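You operate a simulated robot arm through the tools that you are given. There is no shell and no other tool. Be economical: measure what you need, move in short steps, check, and stop when the job is done.

You are at the controls of a simulated robot arm. One attempt, no reset.

## Task
Let all the air out: hose bled, tank emptied by the relief pull.
Fine: compressor off and air valve shut first; both gauges end on zero; leave the vent alone.

Only the result counts: the job must be done as asked and must still hold three seconds after the hand-in. Knocking over, shifting, dropping, spilling or breaking anything else fails it.

## Robot
A 6-joint arm with a two-finger parallel gripper, fixed in place. Base frame: the origin is at the foot of the arm, x ahead of it, y to its left, z up. Units: mm, degrees, N and s.
With the tool pointing down near the work surface it reaches from about 180 to 740 mm from the base axis. Its first joint turns from -166.0 to 166.0 degrees. Payload 3.91 kg.
The tool frame sits at the grasp point between the pads (the TCP): z along the fingers, y along the line on which they close. The tips reach 30 mm beyond it. The gripper opens to 110 mm. The fingers are 20 mm wide and 10 mm thick; the gripper's body (48 by 112 mm) begins 55 mm behind the TCP.
Orientation is told as [roll, pitch, yaw] about the base's x, y, z axes, in that order, counted from this pose: with the fingers straight down and closing along the base's y, the tool's x points along the base's -x, its y along +y and its z along -z.

## Interface
- The arm moves only by the tool send_rows. Its argument "targets" is a list of rows, each a list of 3 entries, a list of its own where there are three numbers: the shift along the base's x, y, z in mm, then the turn, a rotation vector about the base's x, y, z in degrees, then the gripper command, from -1 (fully open) to 1 (shut), values between in proportion. In form: [[[dx, dy, dz], [ax, ay, az], fingers], ...]. A call has 1 to 12 rows; each row shifts and turns the commanded pose from where the row before left it. Each row takes 0.2 s and may step no farther than 50 mm and 8.6 degrees from the row before; otherwise, or with a gripper value out of range, the whole call is refused. A pose out of reach is approached as far as the arm can. The call stops where the force on the tool passes 50 N (or 10 N more than at its start, if that is more) or the arm is blocked; 0.2 s more then pass. The fingers move at their own pace (about 45 mm/s each) and stop on an object; they squeeze with about 28 N. The grip force told is the motor's: it shows also when the fingers shut on nothing. Time passes only in rows, and 0.2 s behind the last, so rows that do not move let the fingers close. The reply holds the time, the measured pose of the TCP, the force on the tool along the base axes, the opening and the grip force, in the units named above and with some noise, with the torque about the TCP (base axes, N m) and any sound that the robot's microphone picked up.
- Cameras (640 x 400 px; columns grow to the right, rows downward): "scene" is fixed at [221.5, 654.2, 1531.5]; the picture's right is [-0.99, -0.17, 0.00], its down [-0.05, 0.30, -0.95] and it looks along [0.16, -0.94, -0.30] (base axes); focal length 350 px, centre (320, 200). "wrist" rides on the gripper at [71, 22, -107] in the tool frame; the picture's right is [-0.29, 0.96, 0.00], its down [-0.76, -0.23, -0.61] and it looks along [-0.58, -0.18, 0.79] (tool axes); focal length 243 px, centre (320, 200). There is no depth. A picture from a camera that has moved, and an enlarged one, comes with that camera's place and axes in the base frame and with its lens. The place of the scene camera against the robot may be out by one fixed shift of up to 18 mm in any direction.
- snapshot(camera): a new picture of that camera. The clock stands still meanwhile.
- slide_trunk(by): slides the trunk up (or, below 0, down) by that many mm; the arm rides with it, the base frame stays. It gives what a move gives, with no picture.
- zoom(camera, box): a new picture of the part [left, top, right, bottom] of that camera's present view, enlarged. The clock stands still meanwhile.
- sign_off(): hands the job in; it is judged then, once.

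Go step by step. Nothing tells you positions but the pictures and the camera data: compare them with the known pose of the tool, close in by small moves and look again before you grip or let go. The budget is 120 turns and 68 pictures, counting those below and the enlarged ones. Unless the task says otherwise, let go and move clear before handing in, and close with one line.

The tools are called after "Request:" as a command line: name --argument value ..., lists and objects as JSON in quotes. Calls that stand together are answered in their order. send_rows: Moves the arm, as the interface text tells. Its arguments: {"type":"object","properties":{"targets":{"type":"array","items":{"type":"array"}}},"required":["targets"]} The other tools are called the same way: slide_trunk (by) slides the trunk up or down; snapshot (camera) takes a picture; zoom (camera, box) takes an enlarged picture of a part of a camera's view; sign_off () hands the job in.

At the start:

```text
time_s: 0.0
eef_pos: [269.1, -184.1, 1313.2]
tcp_rot: [-0.2, 0.2, 0.2]
contact_force: [0.9, 0.3, 0.4]
wrist_torque: [-0.01, -0.02, 0.0]
opening: 110.1
gripper_force: 0.0
trunk travel left (down, up): [-525.0, 65.0]
```

scene: 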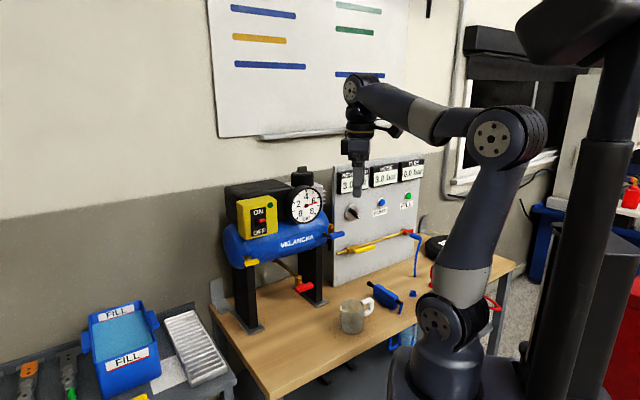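
wrist: 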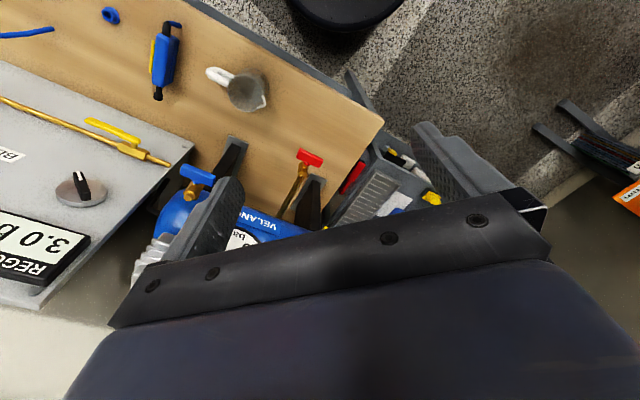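

I see a compressor on a bench with an ON/OFF switch, a gauge, and a panel with regulator, valve and displays. I'll zoom in to identify the parts before moving.

Request:
zoom --camera "scene" --box '[210, 150, 340, 231]'

Request:
zoom --camera "scene" --box '[320, 150, 450, 231]'

Request:
zoom --camera "scene" --box '[220, 220, 460, 370]'

```text
4.92 times, centred on (275, 190) of scene
camera zoom: at [221.5, 654.2, 1531.5], right [-0.99, -0.17, 0.0], down [-0.05, 0.3, -0.95], along [0.16, -0.94, -0.3], focal length 1725 px, centre (542, 247)
```

zoom: 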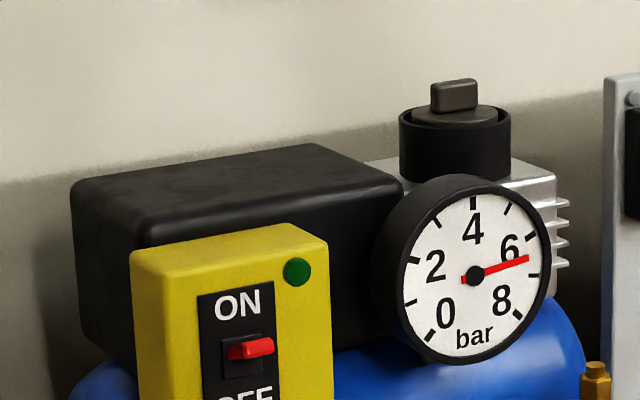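

```text
4.92 times, centred on (385, 190) of scene
camera zoom: at [221.5, 654.2, 1531.5], right [-0.99, -0.17, 0.0], down [-0.05, 0.3, -0.95], along [0.16, -0.94, -0.3], focal length 1725 px, centre (0, 247)
```

zoom: 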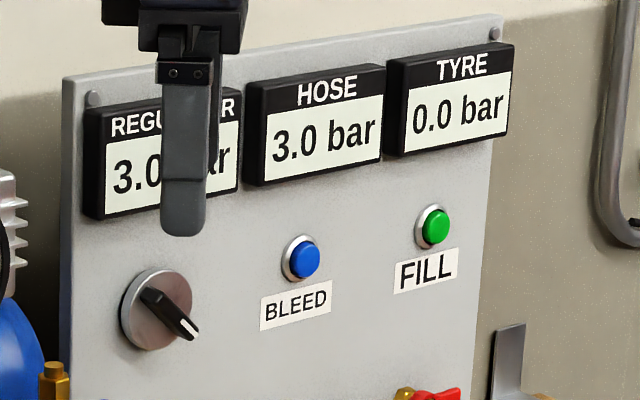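

```text
2.67 times, centred on (340, 295) of scene
camera zoom: at [221.5, 654.2, 1531.5], right [-0.99, -0.17, 0.0], down [-0.05, 0.3, -0.95], along [0.16, -0.94, -0.3], focal length 934 px, centre (267, -53)
```

zoom: 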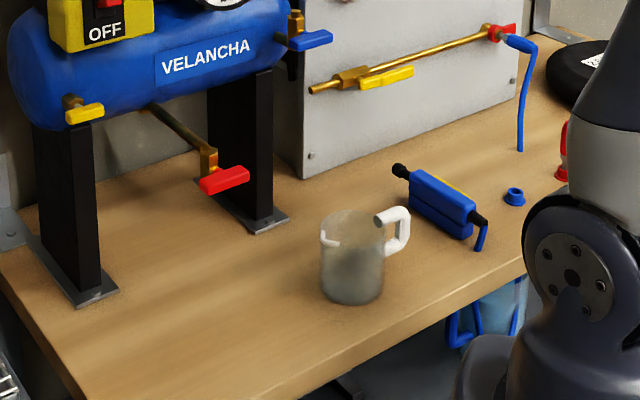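

Next I need to tell the small fittings apart: the levers, the relief pull and the vent. I'll zoom closer on each.

Request:
zoom --camera "scene" --box '[305, 205, 385, 265]'

Request:
zoom --camera "scene" --box '[220, 215, 330, 305]'

Request:
zoom --camera "wrist" --box '[100, 80, 420, 280]'

```text
6.67 times, centred on (345, 235) of scene
camera zoom: at [221.5, 654.2, 1531.5], right [-0.99, -0.17, 0.0], down [-0.05, 0.3, -0.95], along [0.16, -0.94, -0.3], focal length 2336 px, centre (153, -33)
```

zoom: 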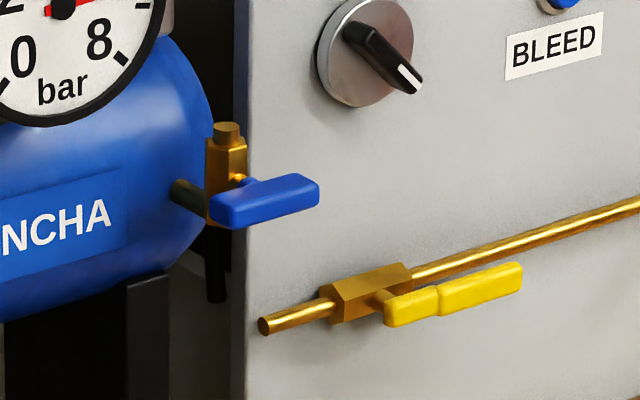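

```text
4.44 times, centred on (275, 260) of scene
camera zoom: at [221.5, 654.2, 1531.5], right [-0.99, -0.17, 0.0], down [-0.05, 0.3, -0.95], along [0.16, -0.94, -0.3], focal length 1557 px, centre (520, -67)
```

zoom: 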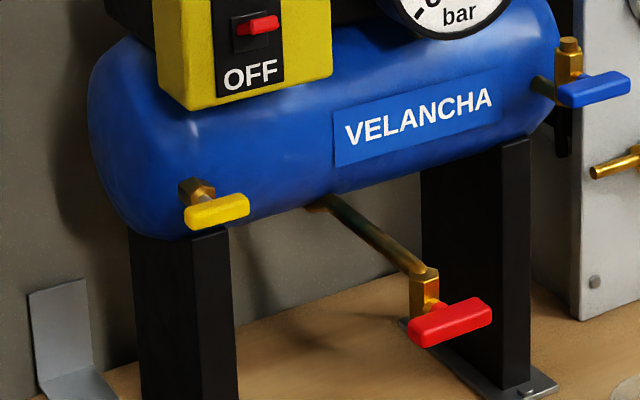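

```text
2.00 times, centred on (260, 180) of wrist
camera zoom: at [198.8, -162.7, 1420.1], right [0.29, 0.96, 0.0], down [0.76, -0.23, 0.61], along [0.58, -0.18, -0.8], focal length 485 px, centre (440, 240)
```

zoom: 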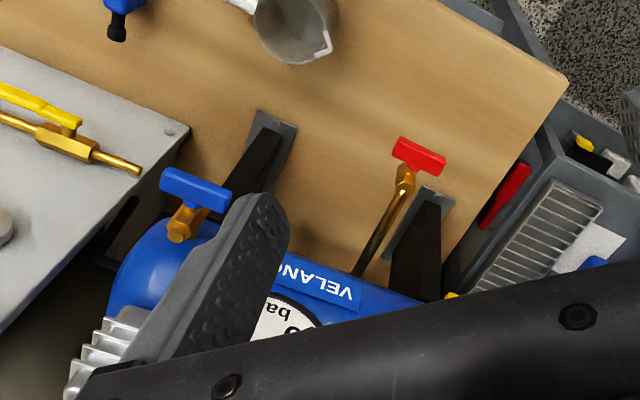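

The T-handles are blue (right end of the tank), yellow (left end) and red (under the tank), and the panel has a yellow lever. I'll turn the tool to point at the panel (-y), then use the wrist camera to see everything from the front.

Request:
send_rows --targets '[[[0, 5, 0], [-8.5, 0, 0], -1], [[0, 5, 0], [-8.5, 0, 0], -1], [[0, 5, 0], [-8.5, 0, 0], -1], [[0, 5, 0], [-8.5, 0, 0], -1], [[0, 5, 0], [-8.5, 0, 0], 0], [[0, 5, 0], [-8.5, 0, 0], 0], [[0, 5, 0], [-8.5, 0, 0], 0], [[0, 5, 0], [-8.5, 0, 0], 0], [[0, 5, 0], [-8.5, 0, 0], 0], [[0, 5, 0], [-8.5, 0, 0], 0], [[0, 0, 0], [-4.8, 0, 0], 0]]'

Request:
snapshot --camera "wrist"

Request:
snapshot --camera "scene"

```text
time_s: 2.4
eef_pos: [268.5, -134.5, 1311.6]
tcp_rot: [-90.0, 0.0, -0.1]
contact_force: [0.4, -0.3, 0.0]
wrist_torque: [0.01, 0.01, 0.02]
opening: 55.0
gripper_force: 0.0
trunk travel left (down, up): [-525.0, 65.0]
```

```text
59 pictures are left
camera wrist: at [198.8, -26.4, 1291.6], right [0.29, 0.0, -0.96], down [0.76, 0.61, 0.23], along [0.58, -0.79, 0.18], focal length 243 px, centre (320, 200)
```

wrist: 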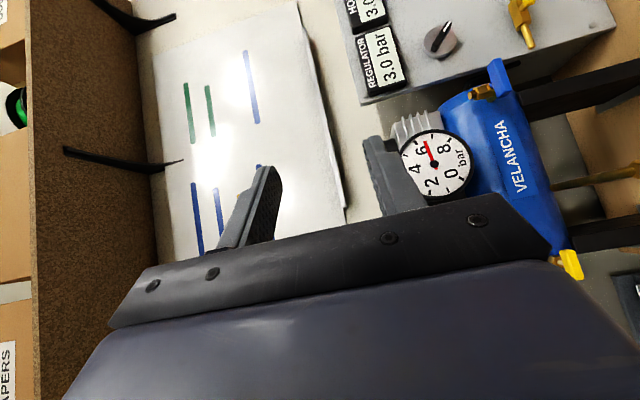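

```text
58 pictures are left
```

scene: 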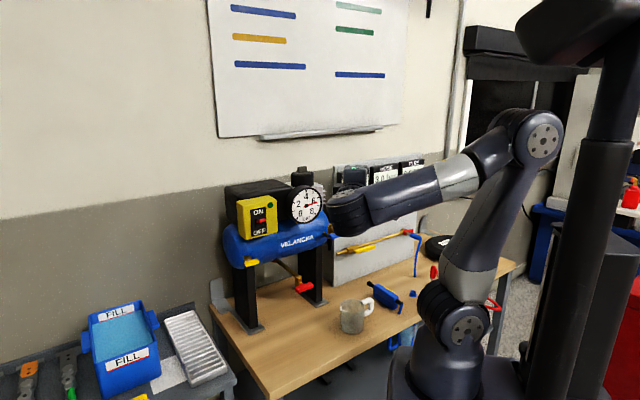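

The wrist view works, showing the displays, gauge and tank. I'll drop lower to centre the fittings and get a second view for triangulation.

Request:
send_rows --targets '[[[-10, 0, -40], [0, 0, 0], 0], [[-10, 0, -40], [0, 0, 0], 0], [[-10, 0, -40], [0, 0, 0], 0], [[-10, 0, -40], [0, 0, 0], 0]]'

Request:
snapshot --camera "wrist"

Request:
zoom --camera "wrist" --box '[200, 0, 520, 200]'

```text
time_s: 3.4
eef_pos: [227.4, -133.3, 1151.8]
tcp_rot: [-89.8, 0.1, -0.1]
contact_force: [-0.5, -0.7, 0.4]
wrist_torque: [-0.02, 0.02, 0.03]
opening: 54.9
gripper_force: 0.2
trunk travel left (down, up): [-525.0, 65.0]
```

```text
57 pictures are left
camera wrist: at [159.2, -25.9, 1131.1], right [0.29, 0.0, -0.96], down [0.76, 0.61, 0.23], along [0.58, -0.8, 0.17], focal length 243 px, centre (320, 200)
```

wrist: 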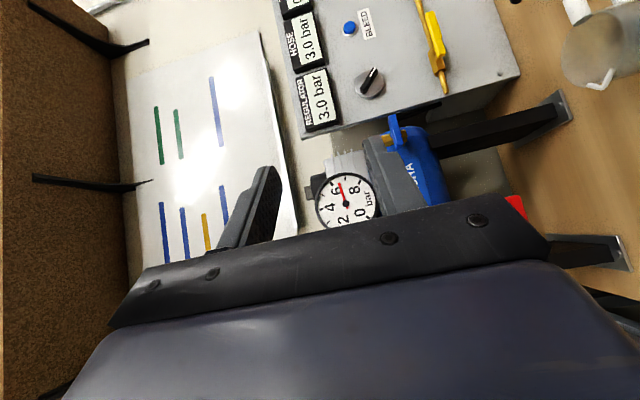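

```text
2.00 times, centred on (360, 100) of wrist
camera zoom: at [159.2, -25.9, 1131.1], right [0.29, 0.0, -0.96], down [0.76, 0.61, 0.23], along [0.58, -0.8, 0.17], focal length 485 px, centre (240, 400)
```

zoom: 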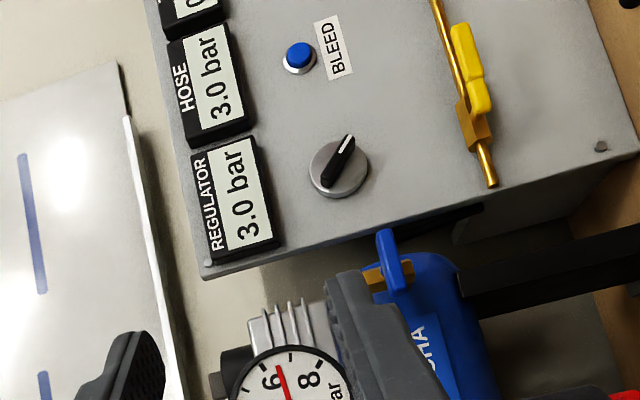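

From the two views I work out that the bench is turned by about 40°. The panel and tank face roughly (-0.64, 0.77), with the blue handle near (354,-437,1048), the yellow handle near (587,-255,1024) and the switch near (560,-283,1142). I'll yaw the tool to match and look at the switch.

Request:
send_rows --targets '[[[34, 0, 0], [0, 0, 8], 1], [[34, 0, 0], [0, 0, 8], 1], [[34, 0, 0], [0, 0, 8], 1], [[34, 0, 0], [0, 0, 8], 1], [[34, 0, 0], [0, 0, 8], 1]]'

Request:
snapshot --camera "wrist"

Request:
snapshot --camera "scene"

```text
time_s: 4.6
eef_pos: [396.6, -132.5, 1150.7]
tcp_rot: [-89.8, 0.1, 40.0]
contact_force: [-0.4, 0.8, 0.9]
wrist_torque: [-0.02, 0.0, -0.01]
opening: 0.0
gripper_force: 28.3
trunk travel left (down, up): [-525.0, 65.0]
```

```text
55 pictures are left
camera wrist: at [275.9, -97.2, 1131.2], right [0.22, 0.19, -0.96], down [0.19, 0.95, 0.23], along [0.96, -0.23, 0.17], focal length 243 px, centre (320, 200)
```

wrist: 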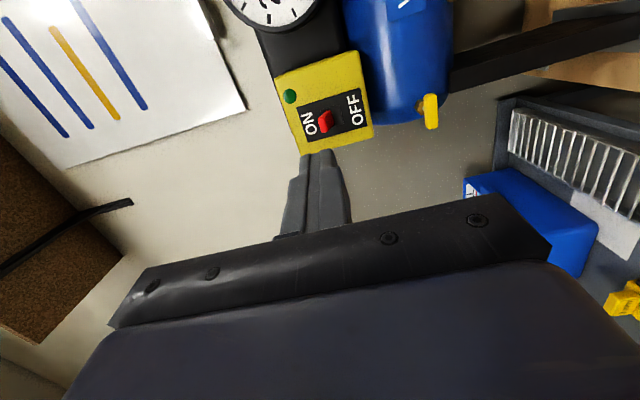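

```text
54 pictures are left
```

scene: 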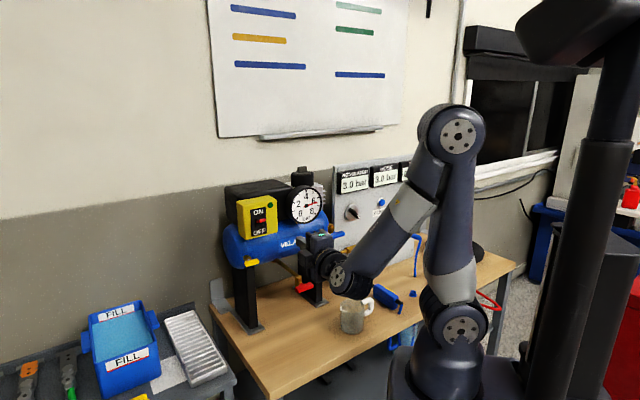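

The switch lever is near (555,-264,1152), and gauge and fingertips are both visible. I'll zoom on the toggle to see which way it tilts.

Request:
zoom --camera "wrist" --box '[250, 50, 410, 150]'

Request:
zoom --camera "scene" --box '[230, 190, 294, 230]'

```text
4.00 times, centred on (330, 100) of wrist
camera zoom: at [275.9, -97.2, 1131.2], right [0.22, 0.19, -0.96], down [0.19, 0.95, 0.23], along [0.96, -0.23, 0.17], focal length 970 px, centre (280, 600)
```

zoom: 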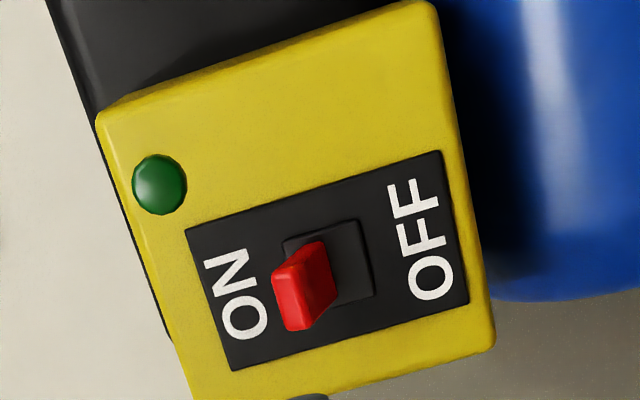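

```text
10.00 times, centred on (262, 210) of scene
camera zoom: at [221.5, 654.2, 1531.5], right [-0.99, -0.17, 0.0], down [-0.05, 0.3, -0.95], along [0.16, -0.94, -0.3], focal length 3504 px, centre (900, 100)
```

zoom: 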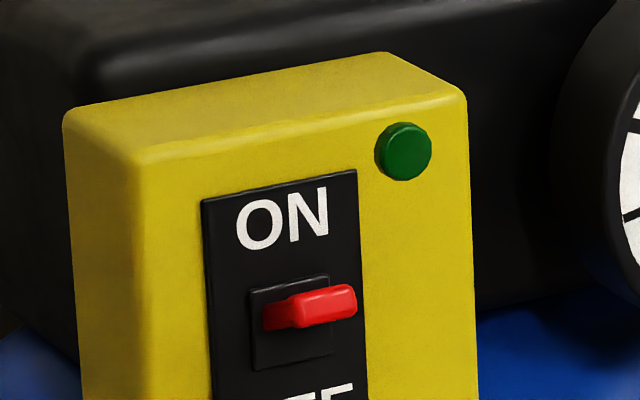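

The toggle is tilted up (ON), with its tip near (538,-246,1154). I'll raise the closed fingers above it and approach, stopping short to check.

Request:
send_rows --targets '[[[0, 0, 42], [0, 0, 0], 1], [[40, -27, 0], [0, 0, 0], 1], [[40, -27, 0], [0, 0, 0], 1], [[38, -28, 0], [0, 0, 0], 1]]'

Request:
snapshot --camera "wrist"

Request:
zoom --camera "scene" --box '[210, 150, 370, 250]'

```text
time_s: 5.6
eef_pos: [514.3, -214.7, 1189.2]
tcp_rot: [-89.8, 0.2, 39.9]
contact_force: [0.1, 0.4, 0.5]
wrist_torque: [0.02, 0.04, -0.03]
opening: 0.0
gripper_force: 28.1
trunk travel left (down, up): [-525.0, 65.0]
```

```text
51 pictures are left
camera wrist: at [392.5, -177.1, 1169.4], right [0.22, 0.19, -0.96], down [0.19, 0.95, 0.23], along [0.96, -0.24, 0.17], focal length 243 px, centre (320, 200)
```

wrist: 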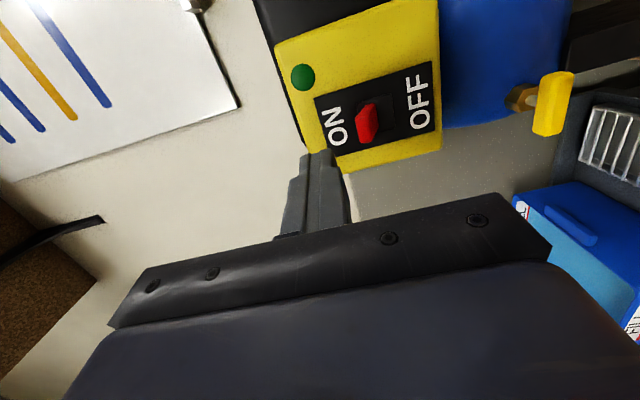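

```text
4.00 times, centred on (290, 200) of scene
camera zoom: at [221.5, 654.2, 1531.5], right [-0.99, -0.17, 0.0], down [-0.05, 0.3, -0.95], along [0.16, -0.94, -0.3], focal length 1402 px, centre (440, 200)
```

zoom: 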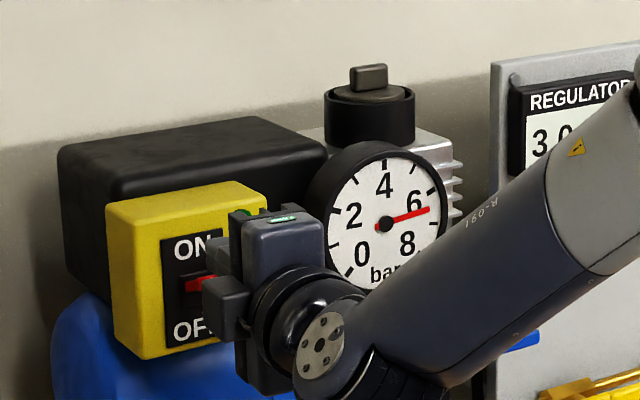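

The fingertips line up above the lever, whose tip is at about (548,-254,1155). I'll advance 38 mm and push down to flip it.

Request:
send_rows --targets '[[[12, -14, 0], [0, 0, 0], 1], [[12, -15, 0], [0, 0, 0], 1], [[0, 0, -12], [0, 0, 0], 1], [[0, 0, -10], [0, 0, 0], 1], [[0, 0, -10], [0, 0, 0], 1], [[0, 0, -10], [0, 0, 0], 1]]'

Request:
zoom --camera "wrist" --box '[250, 30, 490, 180]'

```text
time_s: 7.0
eef_pos: [540.3, -244.9, 1152.2]
tcp_rot: [-90.0, 0.0, 40.0]
contact_force: [0.7, 0.2, 7.5]
wrist_torque: [-0.15, -0.18, 0.05]
opening: 0.0
gripper_force: 27.8
trunk travel left (down, up): [-525.0, 65.0]
```

```text
2.67 times, centred on (370, 105) of wrist
camera zoom: at [418.2, -207.5, 1131.6], right [0.22, 0.18, -0.96], down [0.19, 0.95, 0.23], along [0.96, -0.24, 0.18], focal length 647 px, centre (187, 453)
```

zoom: 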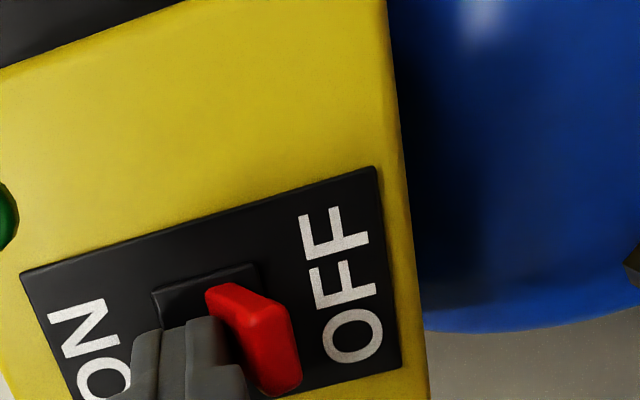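

The lever is now tilted toward OFF. I'll push a touch more, then back straight out and check it stays down.

Request:
send_rows --targets '[[[0, 0, -4], [0, 0, 0], 1], [[0, 0, 8], [0, 0, 0], 1], [[-26, 31, 0], [0, 0, 0], 1], [[-30, 36, 0], [0, 0, 0], 1]]'

Request:
zoom --camera "wrist" --box '[250, 0, 650, 250]'

```text
time_s: 8.0
eef_pos: [483.7, -175.8, 1157.1]
tcp_rot: [-89.8, 0.1, 40.0]
contact_force: [1.1, -0.1, 0.3]
wrist_torque: [0.01, -0.03, -0.02]
opening: 0.2
gripper_force: 28.2
trunk travel left (down, up): [-525.0, 65.0]
```

```text
refused: 650 is not a number from 0 to 640
```

Request:
zoom --camera "wrist" --box '[260, 20, 580, 220]'

```text
2.00 times, centred on (420, 120) of wrist
camera zoom: at [361.3, -137.4, 1137.4], right [0.22, 0.19, -0.96], down [0.19, 0.95, 0.23], along [0.96, -0.24, 0.17], focal length 485 px, centre (120, 360)
```

zoom: 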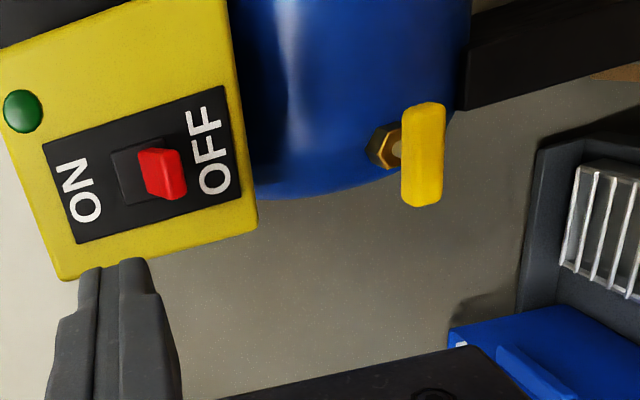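

The switch is down at OFF. Next I'll go to the panel for a closer look at the valve lever and the blue fitting.

Request:
send_rows --targets '[[[-42, 0, -8], [0, 0, -6.7], 1], [[-42, -5, -8], [0, 0, -6.7], 1], [[-42, -10, -8], [0, 0, -6.7], 1], [[-42, -15, -8], [0, 0, -6.7], 1], [[-42, -15, -8], [0, 0, -6.6], 1], [[-42, -15, -8], [0, 0, -6.6], 1]]'

Request:
snapshot --camera "wrist"

Request:
zoom --camera "wrist" --box '[320, 0, 640, 200]'

```text
time_s: 9.4
eef_pos: [231.0, -236.4, 1110.2]
tcp_rot: [-89.9, 0.1, -0.1]
contact_force: [-0.8, -0.5, -0.5]
wrist_torque: [0.01, 0.01, 0.0]
opening: 0.2
gripper_force: 27.9
trunk travel left (down, up): [-525.0, 65.0]
```

```text
47 pictures are left
camera wrist: at [162.0, -130.0, 1089.2], right [0.29, 0.0, -0.96], down [0.76, 0.6, 0.23], along [0.58, -0.8, 0.17], focal length 243 px, centre (320, 200)
```

wrist: 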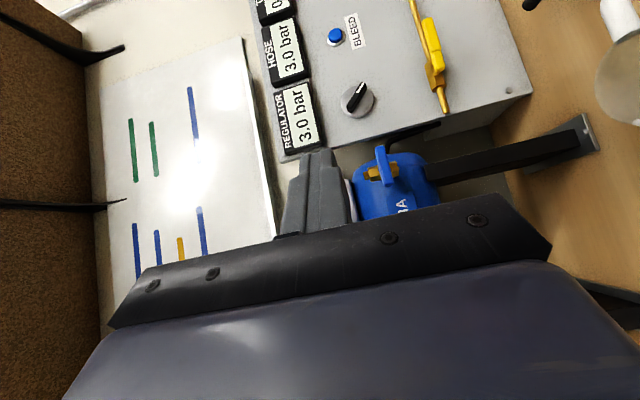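

```text
2.00 times, centred on (480, 100) of wrist
camera zoom: at [162.0, -130.0, 1089.2], right [0.29, 0.0, -0.96], down [0.76, 0.6, 0.23], along [0.58, -0.8, 0.17], focal length 485 px, centre (0, 400)
```

zoom: 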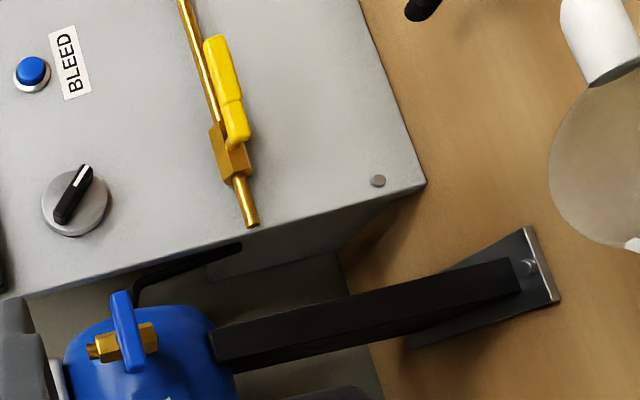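

I can see the valve lever lying along the pipe, so the valve is open. It runs from its pivot near (294,-595,913) to its end near (224,-672,905). I'll zoom on the blue fitting and the valve.

Request:
zoom --camera "wrist" --box '[340, 130, 452, 200]'

Request:
zoom --camera "wrist" --box '[376, 0, 504, 120]'

Request:
zoom --camera "scene" --box '[240, 220, 352, 300]'

```text
5.71 times, centred on (396, 165) of wrist
camera zoom: at [162.0, -130.0, 1089.2], right [0.29, 0.0, -0.96], down [0.76, 0.6, 0.23], along [0.58, -0.8, 0.17], focal length 1386 px, centre (-114, 400)
```

zoom: 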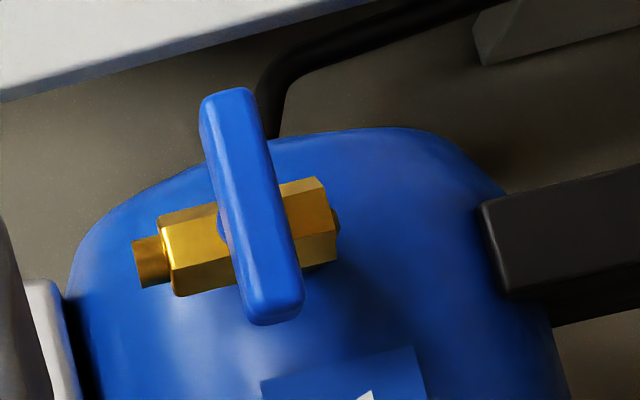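

```text
3.33 times, centred on (440, 60) of wrist
camera zoom: at [162.0, -130.0, 1089.2], right [0.29, 0.0, -0.96], down [0.76, 0.6, 0.23], along [0.58, -0.8, 0.17], focal length 809 px, centre (-80, 667)
```

zoom: 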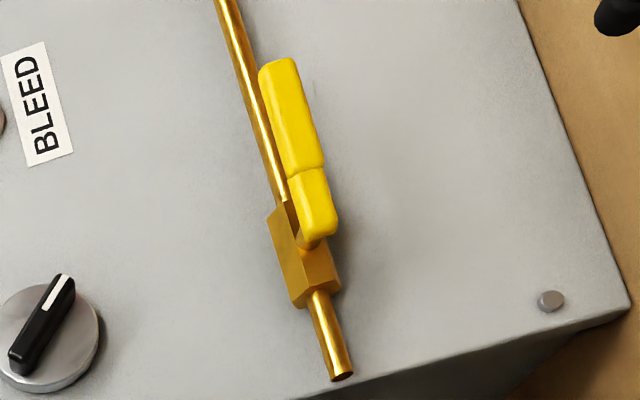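

```text
5.00 times, centred on (296, 260) of scene
camera zoom: at [221.5, 654.2, 1531.5], right [-0.99, -0.17, 0.0], down [-0.05, 0.3, -0.95], along [0.16, -0.94, -0.3], focal length 1752 px, centre (440, -100)
```

zoom: 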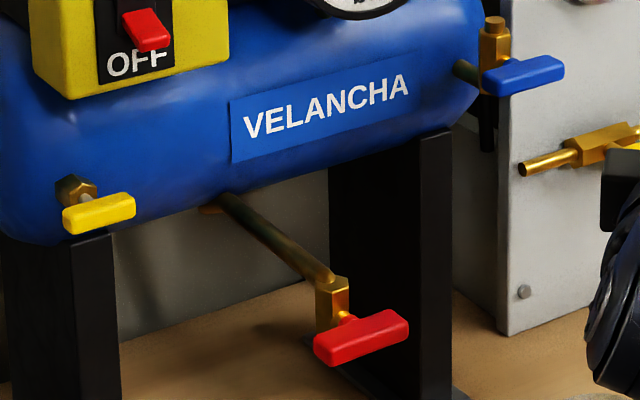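

Blue sits on a brass body with a spring-type cap, red is on the pipe from the tank bottom, and yellow is on a plain nut. I'll look at the blue fitting from the panel side, including the black tube behind it.

Request:
send_rows --targets '[[[2, -33, -4], [0, 0, 8], 1], [[2, -33, -4], [0, 0, 8], 1], [[2, -33, -4], [0, 0, 8], 1], [[2, -33, -4], [0, 0, 8], 1], [[2, -33, -4], [0, 0, 8], 1]]'

Request:
snapshot --camera "wrist"

Request:
zoom --camera "wrist" --box '[290, 60, 514, 200]'

```text
time_s: 10.6
eef_pos: [360.4, -289.0, 1105.3]
tcp_rot: [-89.7, 0.0, 38.6]
contact_force: [0.7, 0.0, -0.1]
wrist_torque: [0.02, -0.02, 0.01]
opening: 0.0
gripper_force: 28.1
out of reach, approached as far as the arm can: row 3, 4, 5
trunk travel left (down, up): [-525.0, 65.0]
```

```text
42 pictures are left
camera wrist: at [239.6, -248.8, 1085.2], right [0.22, 0.18, -0.96], down [0.22, 0.95, 0.23], along [0.95, -0.26, 0.17], focal length 243 px, centre (320, 200)
```

wrist: 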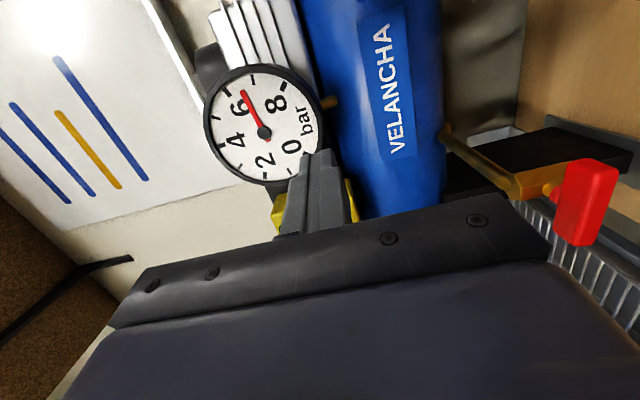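

```text
2.86 times, centred on (402, 130) of wrist
camera zoom: at [239.6, -248.8, 1085.2], right [0.22, 0.18, -0.96], down [0.22, 0.95, 0.23], along [0.95, -0.26, 0.17], focal length 693 px, centre (86, 400)
```

zoom: 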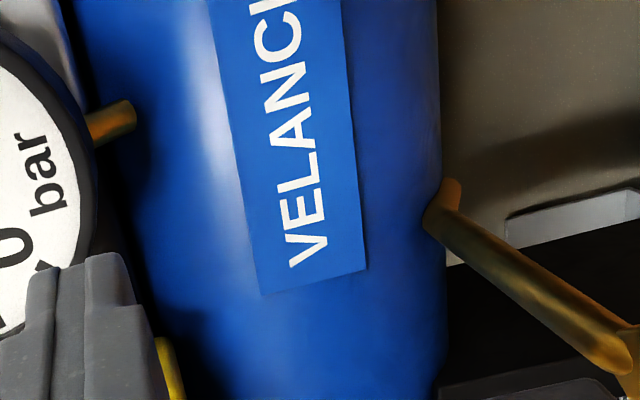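

The arm couldn't reach that pose (wrist too close to its own axis) and ended at (360,-289). I'll check where a null row leaves it before moving on.

Request:
send_rows --targets '[[[0, 0, 0], [0, 0, 0], 1]]'

```text
time_s: 11.0
eef_pos: [360.7, -289.1, 1105.0]
tcp_rot: [-89.7, 0.1, 38.6]
contact_force: [-1.2, -0.3, 0.3]
wrist_torque: [-0.01, -0.01, 0.02]
opening: 0.0
gripper_force: 27.5
trunk travel left (down, up): [-525.0, 65.0]
```

A small test move will tell me whether the command continues from the measured pose.

Request:
send_rows --targets '[[[0, 20, 0], [0, 0, 0], 1]]'

```text
time_s: 11.4
eef_pos: [361.4, -268.3, 1105.0]
tcp_rot: [-89.9, 0.1, 39.8]
contact_force: [0.6, -0.7, 0.3]
wrist_torque: [-0.04, -0.02, 0.0]
opening: 0.2
gripper_force: 28.4
trunk travel left (down, up): [-525.0, 65.0]
```

Commands continue from the measured pose. I'll go round by a reachable path to a stand-off in front of the blue fitting.

Request:
send_rows --targets '[[[0, -40, 0], [0, 0, 0], 1], [[-12, -30, 0], [0, 0, 1], 1], [[-20, -20, 0], [0, 0, 1], 1], [[-20, -20, 0], [0, 0, 1], 1]]'

Request:
snapshot --camera "wrist"

```text
time_s: 12.4
eef_pos: [388.7, -278.2, 1119.2]
tcp_rot: [-89.8, 0.1, 42.3]
contact_force: [-0.4, 0.1, 0.4]
wrist_torque: [-0.03, 0.0, 0.0]
opening: 0.1
gripper_force: 28.5
out of reach, approached as far as the arm can: row 1, 2, 3, 4
trunk travel left (down, up): [-525.0, 65.0]
```

```text
40 pictures are left
camera wrist: at [266.9, -246.7, 1098.7], right [0.21, 0.2, -0.96], down [0.16, 0.96, 0.23], along [0.96, -0.2, 0.17], focal length 243 px, centre (320, 200)
```

wrist: 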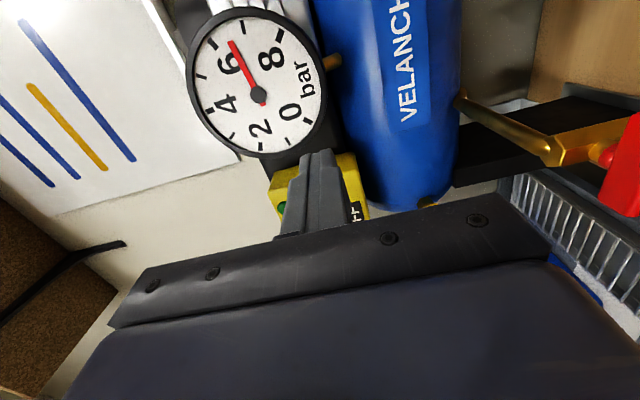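

Yaw near 40° with the wrist close in hits a wrist limit, and a lower trunk would straighten the arm's posture. I'll back up and raise the tool first, then slide the trunk down 200 mm, where the carriage stays clear of the bench.

Request:
send_rows --targets '[[[0, 40, 30], [0, 0, 0], 1], [[0, 40, 40], [0, 0, 0], 1], [[0, 30, 40], [0, 0, 0], 1], [[0, 30, 40], [0, 0, 0], 1], [[0, 0, 40], [0, 0, 0], 1]]'

```text
refused: row 2 steps farther than a row can; nothing moved
```

Request:
send_rows --targets '[[[0, 35, 30], [0, 0, 0], 1], [[0, 35, 35], [0, 0, 0], 1], [[0, 30, 38], [0, 0, 0], 1], [[0, 30, 38], [0, 0, 0], 1], [[0, 0, 45], [0, 0, 0], 1]]'

```text
time_s: 13.6
eef_pos: [390.1, -154.2, 1306.5]
tcp_rot: [-90.0, 0.0, 42.9]
contact_force: [0.5, 0.0, -0.8]
wrist_torque: [0.0, 0.0, 0.01]
opening: 0.0
gripper_force: 27.8
trunk travel left (down, up): [-525.0, 65.0]
```

Request:
slide_trunk --by -200

Request:
snapshot --camera "scene"

```text
time_s: 15.8
eef_pos: [391.0, -155.4, 1106.6]
tcp_rot: [-89.9, 0.1, 42.9]
contact_force: [0.2, 0.3, -0.5]
wrist_torque: [-0.01, 0.01, 0.01]
opening: 0.2
gripper_force: 27.9
trunk travel left (down, up): [-325.0, 265.0]
```

```text
39 pictures are left
```

scene: 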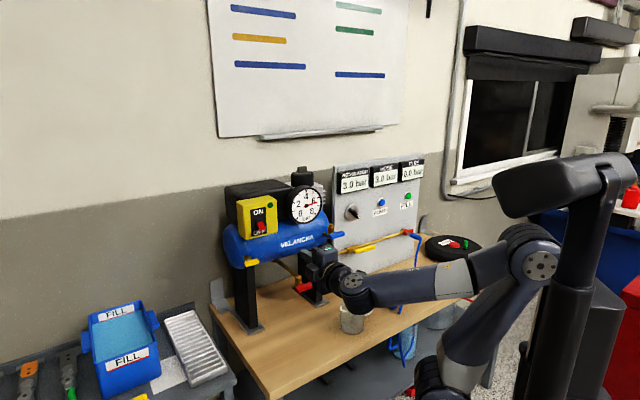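

The trunk is down and clear of the bench. I'll move to the stand-off in front of the blue fitting.

Request:
send_rows --targets '[[[-12, -45, 0], [0, 0, 0.5], 1], [[-12, -45, 0], [0, 0, 0.5], 1], [[-12, -45, 0], [0, 0, 0.5], 1], [[-20, -35, 0], [0, 0, 0.6], 1], [[-20, -35, 0], [0, 0, 0], 1]]'

Request:
snapshot --camera "wrist"

```text
time_s: 17.0
eef_pos: [367.5, -295.2, 1123.4]
tcp_rot: [-89.5, 0.2, 44.1]
contact_force: [0.2, 0.1, 0.0]
wrist_torque: [0.01, 0.05, -0.02]
opening: 0.1
gripper_force: 28.0
out of reach, approached as far as the arm can: row 3, 4, 5
trunk travel left (down, up): [-325.0, 265.0]
```

```text
38 pictures are left
camera wrist: at [243.2, -267.4, 1103.6], right [0.2, 0.21, -0.96], down [0.12, 0.96, 0.23], along [0.97, -0.17, 0.17], focal length 243 px, centre (320, 200)
```

wrist: 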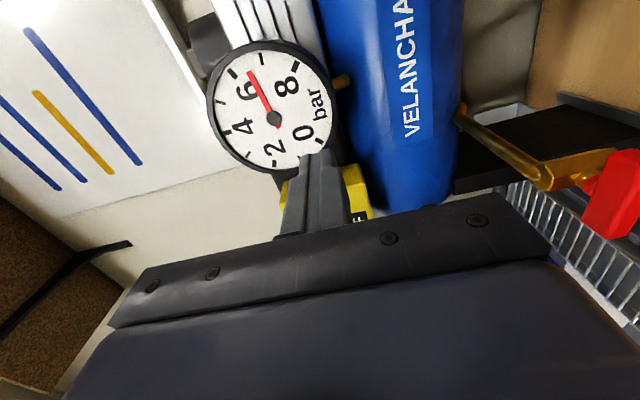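

This limit seems tied to the wrist posture rather than the height. I'll back off, tilt the tool down, swing the arm around to face the panel, and tilt up again there so the arm plane lines up with the tool.

Request:
send_rows --targets '[[[6, 45, 15], [0, 0, 0], 1], [[6, 45, 15], [0, 0, 0], 1], [[6, 40, 20], [0, 0, 0], 1]]'

Request:
send_rows --targets '[[[0, 0, 10], [6, 6, 0], 1], [[0, 0, 10], [6, 6, 0], 1], [[0, 0, 10], [6, 6, 0], 1], [[0, 0, 10], [6, 6, 0], 1], [[0, 0, 10], [6, 6, 0], 1], [[0, 0, 10], [6, 6, 0], 1], [[0, 0, 10], [6, 6, 0], 1], [[0, 0, 10], [6, 6, 0], 1], [[0, 0, 10], [6, 6, 0], 1], [[0, 0, 10], [6, 6, 0], 1], [[0, 0, 0], [3.6, 3.6, 0], 1]]'

```text
time_s: 17.8
eef_pos: [386.6, -164.1, 1166.4]
tcp_rot: [-88.7, 0.9, 44.4]
contact_force: [-0.5, -0.1, 0.2]
wrist_torque: [0.03, -0.02, 0.0]
opening: 0.0
gripper_force: 28.5
trunk travel left (down, up): [-325.0, 265.0]
```

```text
time_s: 20.2
eef_pos: [374.4, -159.9, 1159.2]
tcp_rot: [-0.1, -0.2, 45.1]
contact_force: [-0.3, -0.2, -0.4]
wrist_torque: [0.02, -0.06, -0.03]
opening: 0.0
gripper_force: 28.1
out of reach, approached as far as the arm can: row 9, 10, 11
trunk travel left (down, up): [-325.0, 265.0]
```

Tool is down again. Now I'll swing the arm toward the panel with the tool down.

Request:
send_rows --targets '[[[-25, -25, -5], [0, 0, 0], 1], [[-28, -28, -5], [0, 0, 0], 1], [[-30, -28, 0], [0, 0, 0], 1], [[-30, -28, 0], [0, 0, 0], 1], [[-30, -28, 0], [0, 0, 0], 1], [[-30, -20, 0], [0, 0, 0], 1]]'

Request:
send_rows --targets '[[[0, 0, 0], [-6, -6, 0], 1], [[0, 0, 0], [-6, -6, 0], 1], [[0, 0, 0], [-6, -6, 0], 1], [[0, 0, 0], [-6, -6, 0], 1], [[0, 0, 0], [-6, -6, 0], 1], [[0, 0, 0], [-6, -6, 0], 1], [[0, 0, 0], [-6, -6, 0], 1], [[0, 0, 0], [-6, -6, 0], 1], [[0, 0, 0], [-6, -6, 0], 1], [[0, 0, 0], [-6, -6, 0], 1], [[0, 0, 0], [-3.6, -3.6, 0], 1]]'

Request:
snapshot --camera "scene"

```text
time_s: 21.6
eef_pos: [201.7, -313.6, 1151.1]
tcp_rot: [0.1, 0.0, 45.1]
contact_force: [-0.4, 0.4, -0.3]
wrist_torque: [0.0, 0.01, 0.0]
opening: 0.1
gripper_force: 27.9
trunk travel left (down, up): [-325.0, 265.0]
```

```text
time_s: 24.0
eef_pos: [211.9, -293.0, 1191.1]
tcp_rot: [-89.3, -0.3, 44.7]
contact_force: [-0.3, -0.3, 0.3]
wrist_torque: [0.0, 0.0, -0.01]
opening: 0.2
gripper_force: 27.9
out of reach, approached as far as the arm can: row 10, 11
trunk travel left (down, up): [-325.0, 265.0]
```

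```text
37 pictures are left
```

scene: 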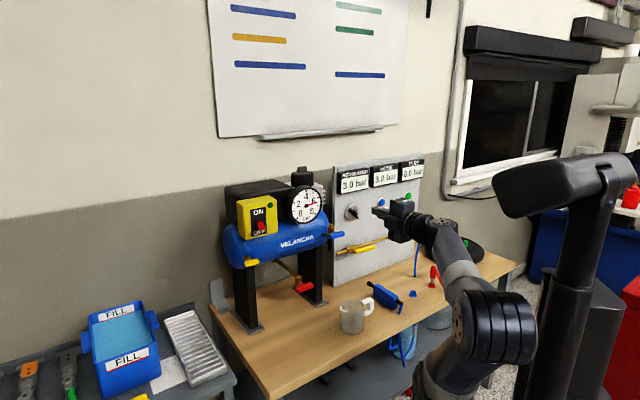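

The tool now faces the panel with the arm behind it. I'll advance a bit and look with the wrist camera.

Request:
send_rows --targets '[[[10, -40, -10], [0, 0, 0], 1], [[10, -40, -25], [0, 0, 0], 1], [[0, -30, -30], [-0.5, -0.5, 0], 1], [[0, 0, -35], [0, 0, 0], 1]]'

Request:
snapshot --camera "wrist"

Request:
zoom --camera "wrist" --box '[300, 0, 556, 160]'

```text
time_s: 25.0
eef_pos: [246.0, -344.5, 1215.5]
tcp_rot: [-89.7, -0.3, 44.8]
contact_force: [-0.1, -0.1, 0.0]
wrist_torque: [0.0, 0.0, 0.05]
opening: 0.2
gripper_force: 27.8
out of reach, approached as far as the arm can: row 1, 2, 3, 4
trunk travel left (down, up): [-325.0, 265.0]
```

```text
36 pictures are left
camera wrist: at [121.6, -318.3, 1194.7], right [0.21, 0.21, -0.96], down [0.11, 0.96, 0.24], along [0.97, -0.15, 0.18], focal length 243 px, centre (320, 200)
```

wrist: 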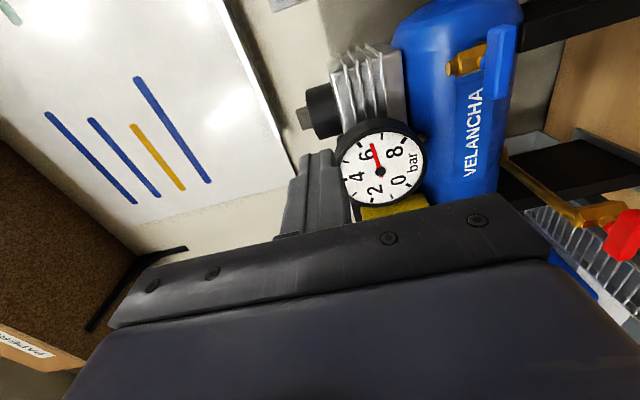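

```text
2.50 times, centred on (428, 80) of wrist
camera zoom: at [121.6, -318.3, 1194.7], right [0.21, 0.21, -0.96], down [0.11, 0.96, 0.24], along [0.97, -0.15, 0.18], focal length 606 px, centre (50, 500)
```

zoom: 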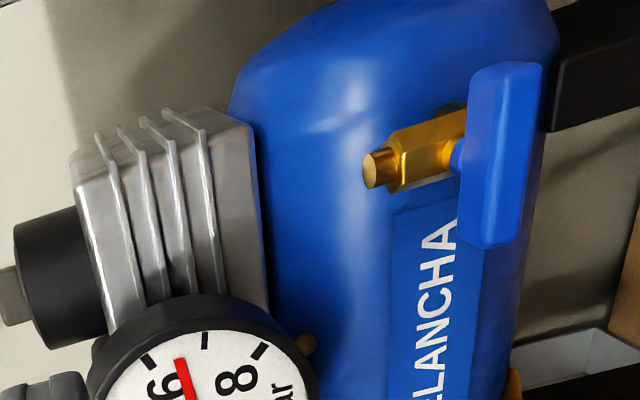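

Now it's limited by the wrist bend at this height, so lowering the trunk 150 mm more brings the same arm posture down to working height. The blue fitting clearly looks like a capped relief valve with a pull bar in front.

Request:
slide_trunk --by -150

Request:
snapshot --camera "wrist"

Request:
snapshot --camera "scene"

```text
time_s: 26.7
eef_pos: [244.9, -344.1, 1065.1]
tcp_rot: [-89.7, -0.3, 44.8]
contact_force: [0.2, -0.2, -0.3]
wrist_torque: [0.0, 0.01, -0.02]
opening: 0.2
gripper_force: 27.7
trunk travel left (down, up): [-175.0, 415.0]
```

```text
34 pictures are left
camera wrist: at [121.4, -318.1, 1044.6], right [0.21, 0.21, -0.96], down [0.11, 0.96, 0.24], along [0.97, -0.16, 0.17], focal length 243 px, centre (320, 200)
```

wrist: 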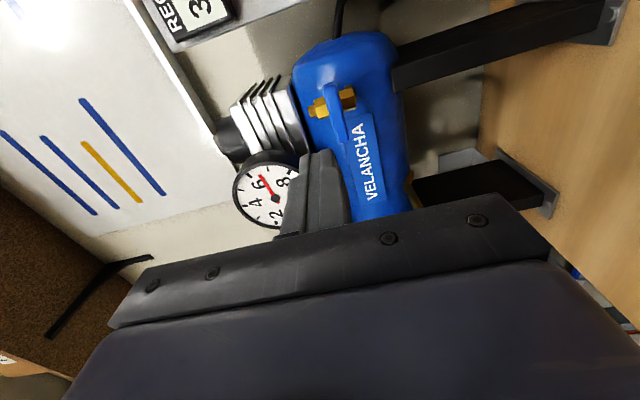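

```text
33 pictures are left
```

scene: 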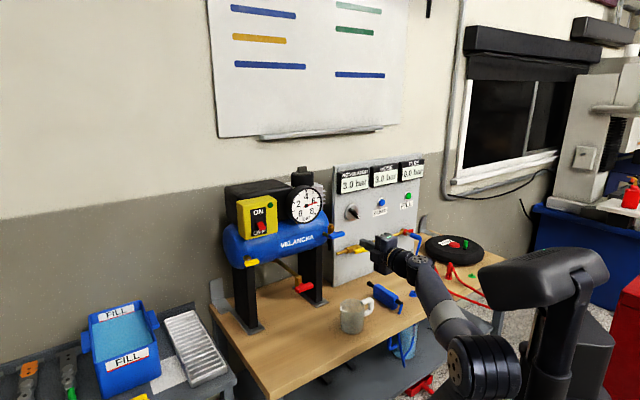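

Blue handle centre confirmed at (354,-434,1048). Next I'll move to a stand-off near the valve lever to locate it precisely; air valve first.

Request:
send_rows --targets '[[[-15, -35, 0], [0, 0, 0], 1], [[-19, -40, -15], [0, 0, 0], 1], [[-19, -40, -18], [0, 0, 0], 1], [[-20, -40, -20], [0, 0, 0], 1], [[-20, -40, -22], [0, 0, 0], 1], [[-20, -41, -20], [0, 0, 0], 1]]'

Request:
snapshot --camera "wrist"

Request:
snapshot --camera "scene"

```text
time_s: 28.1
eef_pos: [142.1, -573.5, 1086.4]
tcp_rot: [-89.5, -0.5, 44.8]
contact_force: [1.1, 0.5, 0.6]
wrist_torque: [0.06, 0.03, -0.02]
opening: 0.0
gripper_force: 27.8
out of reach, approached as far as the arm can: row 1, 2, 3, 4, 5, 6
trunk travel left (down, up): [-175.0, 415.0]
```

```text
32 pictures are left
camera wrist: at [17.9, -547.1, 1066.4], right [0.2, 0.22, -0.95], down [0.11, 0.96, 0.24], along [0.97, -0.16, 0.17], focal length 243 px, centre (320, 200)
```

wrist: 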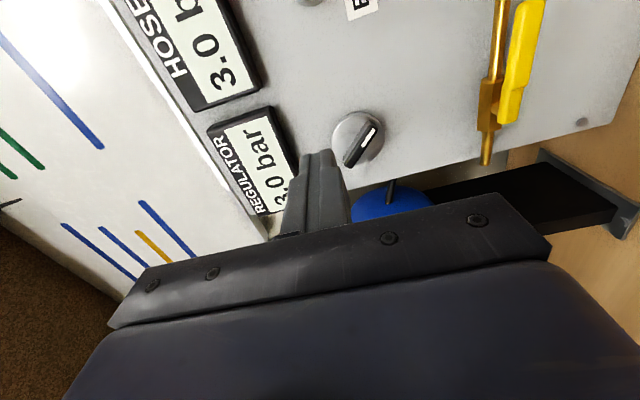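

```text
31 pictures are left
```

scene: 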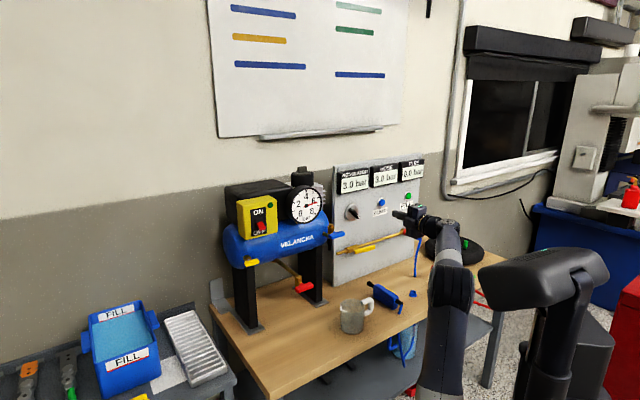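

The panel really is at 45°, and the valve lever now works out at pivot ≈(297,-636,901) and end ≈(229,-704,895). I'll lower the trunk 110 mm and pitch the tool about 20° down to get a reachable posture there.

Request:
slide_trunk --by -110

Request:
send_rows --targets '[[[0, 0, 0], [4.9, 4.9, 0], 1], [[0, 0, 0], [4.9, 4.9, 0], 1], [[0, 0, 0], [4.9, 4.9, 0], 1], [[0, 0, 0], [0, 0, 0], 1]]'

```text
time_s: 29.5
eef_pos: [142.9, -574.3, 975.0]
tcp_rot: [-89.4, -0.5, 44.8]
contact_force: [-0.2, 0.1, 0.6]
wrist_torque: [0.0, 0.01, 0.01]
opening: 0.3
gripper_force: 28.2
trunk travel left (down, up): [-65.0, 525.0]
```

```text
time_s: 30.5
eef_pos: [143.1, -572.5, 977.2]
tcp_rot: [-68.6, -0.4, 44.6]
contact_force: [0.1, -0.2, 0.2]
wrist_torque: [0.01, -0.01, -0.03]
opening: 0.0
gripper_force: 28.1
trunk travel left (down, up): [-65.0, 525.0]
```

Posture reached with the tool pitched down about 21°. I'll close in to a point short of and above the lever end, then check.

Request:
send_rows --targets '[[[20, -25, -10], [0, 0, 0], 1], [[20, -25, -10], [0, 0, 0], 1], [[19, -24, -11], [0, 0, 0], 1]]'

Request:
snapshot --camera "wrist"

Request:
zoom --camera "scene" --box '[320, 190, 448, 270]'

```text
time_s: 31.3
eef_pos: [201.6, -648.6, 944.3]
tcp_rot: [-68.6, -0.5, 44.6]
contact_force: [-0.1, 1.2, -0.1]
wrist_torque: [0.01, 0.01, 0.0]
opening: 0.3
gripper_force: 28.0
trunk travel left (down, up): [-65.0, 525.0]
```

```text
30 pictures are left
camera wrist: at [76.9, -622.0, 963.6], right [-0.03, 0.46, -0.89], down [0.2, 0.88, 0.44], along [0.98, -0.16, -0.12], focal length 243 px, centre (320, 200)
```

wrist: 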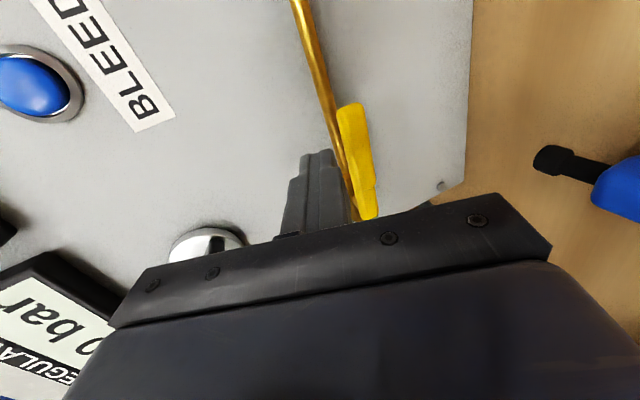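

```text
5.00 times, centred on (384, 230) of scene
camera zoom: at [221.5, 654.2, 1531.5], right [-0.99, -0.17, 0.0], down [-0.05, 0.3, -0.95], along [0.16, -0.94, -0.3], focal length 1752 px, centre (0, 50)
```

zoom: 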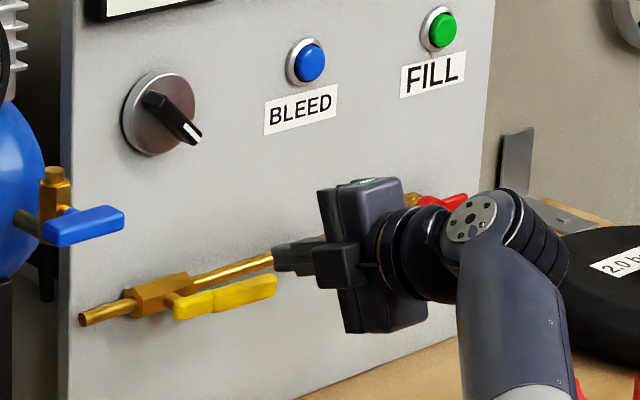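

The lever end is confirmed at (228,-696,896). I'll advance over it and push down in an arc; if it is blocked that way, the force will show it and I'll try upward.

Request:
send_rows --targets '[[[14, -10, 0], [0, 0, 0], 1], [[14, -10, 0], [0, 0, 0], 1], [[0, 0, -18], [0, 0, 0], 1], [[0, 0, -13], [0, 0, 0], 1], [[0, 0, -13], [0, 0, 0], 1]]'

Request:
snapshot --camera "wrist"

```text
time_s: 32.5
eef_pos: [230.9, -667.3, 900.9]
tcp_rot: [-68.5, -0.4, 44.7]
contact_force: [1.4, -0.1, 0.5]
wrist_torque: [-0.03, -0.07, -0.02]
opening: 0.0
gripper_force: 27.8
trunk travel left (down, up): [-65.0, 525.0]
```

```text
28 pictures are left
camera wrist: at [105.3, -640.4, 920.1], right [-0.04, 0.46, -0.89], down [0.2, 0.87, 0.44], along [0.98, -0.16, -0.12], focal length 243 px, centre (320, 200)
```

wrist: 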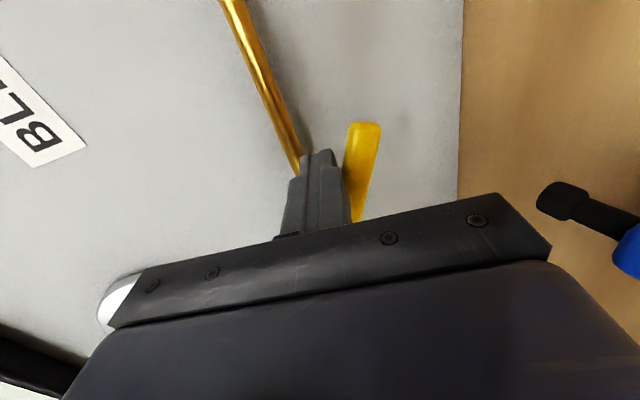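

The lever is following downward with little force. I'll continue the arc.

Request:
send_rows --targets '[[[0, 0, -13], [0, 0, 0], 1], [[5, 5, -13], [0, 0, 0], 1], [[8, 8, -20], [0, 0, 0], 1], [[12, 12, -13], [0, 0, 0], 1], [[12, 12, -7], [0, 0, 0], 1], [[4, 4, -1], [0, 0, 0], 1]]'

Request:
snapshot --camera "wrist"

Request:
zoom --camera "scene" --box '[320, 190, 448, 270]'

```text
time_s: 33.9
eef_pos: [265.1, -631.1, 832.6]
tcp_rot: [-68.7, -0.4, 43.8]
contact_force: [-20.4, -40.5, 3.2]
wrist_torque: [-0.1, 0.32, -0.63]
opening: 0.0
gripper_force: 28.0
trunk travel left (down, up): [-65.0, 525.0]
```

```text
27 pictures are left
camera wrist: at [139.4, -602.5, 851.7], right [-0.03, 0.46, -0.89], down [0.21, 0.87, 0.44], along [0.98, -0.18, -0.12], focal length 243 px, centre (320, 200)
```

wrist: 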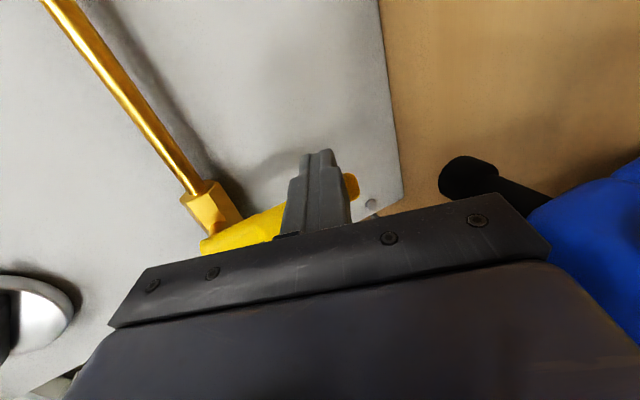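

```text
5.00 times, centred on (384, 230) of scene
camera zoom: at [221.5, 654.2, 1531.5], right [-0.99, -0.17, 0.0], down [-0.05, 0.3, -0.95], along [0.16, -0.94, -0.3], focal length 1752 px, centre (0, 50)
```

zoom: 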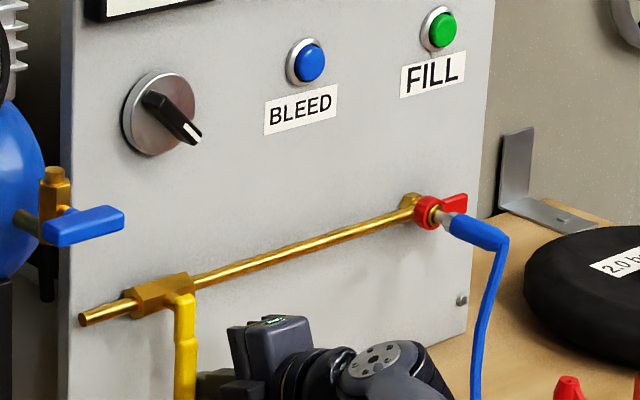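

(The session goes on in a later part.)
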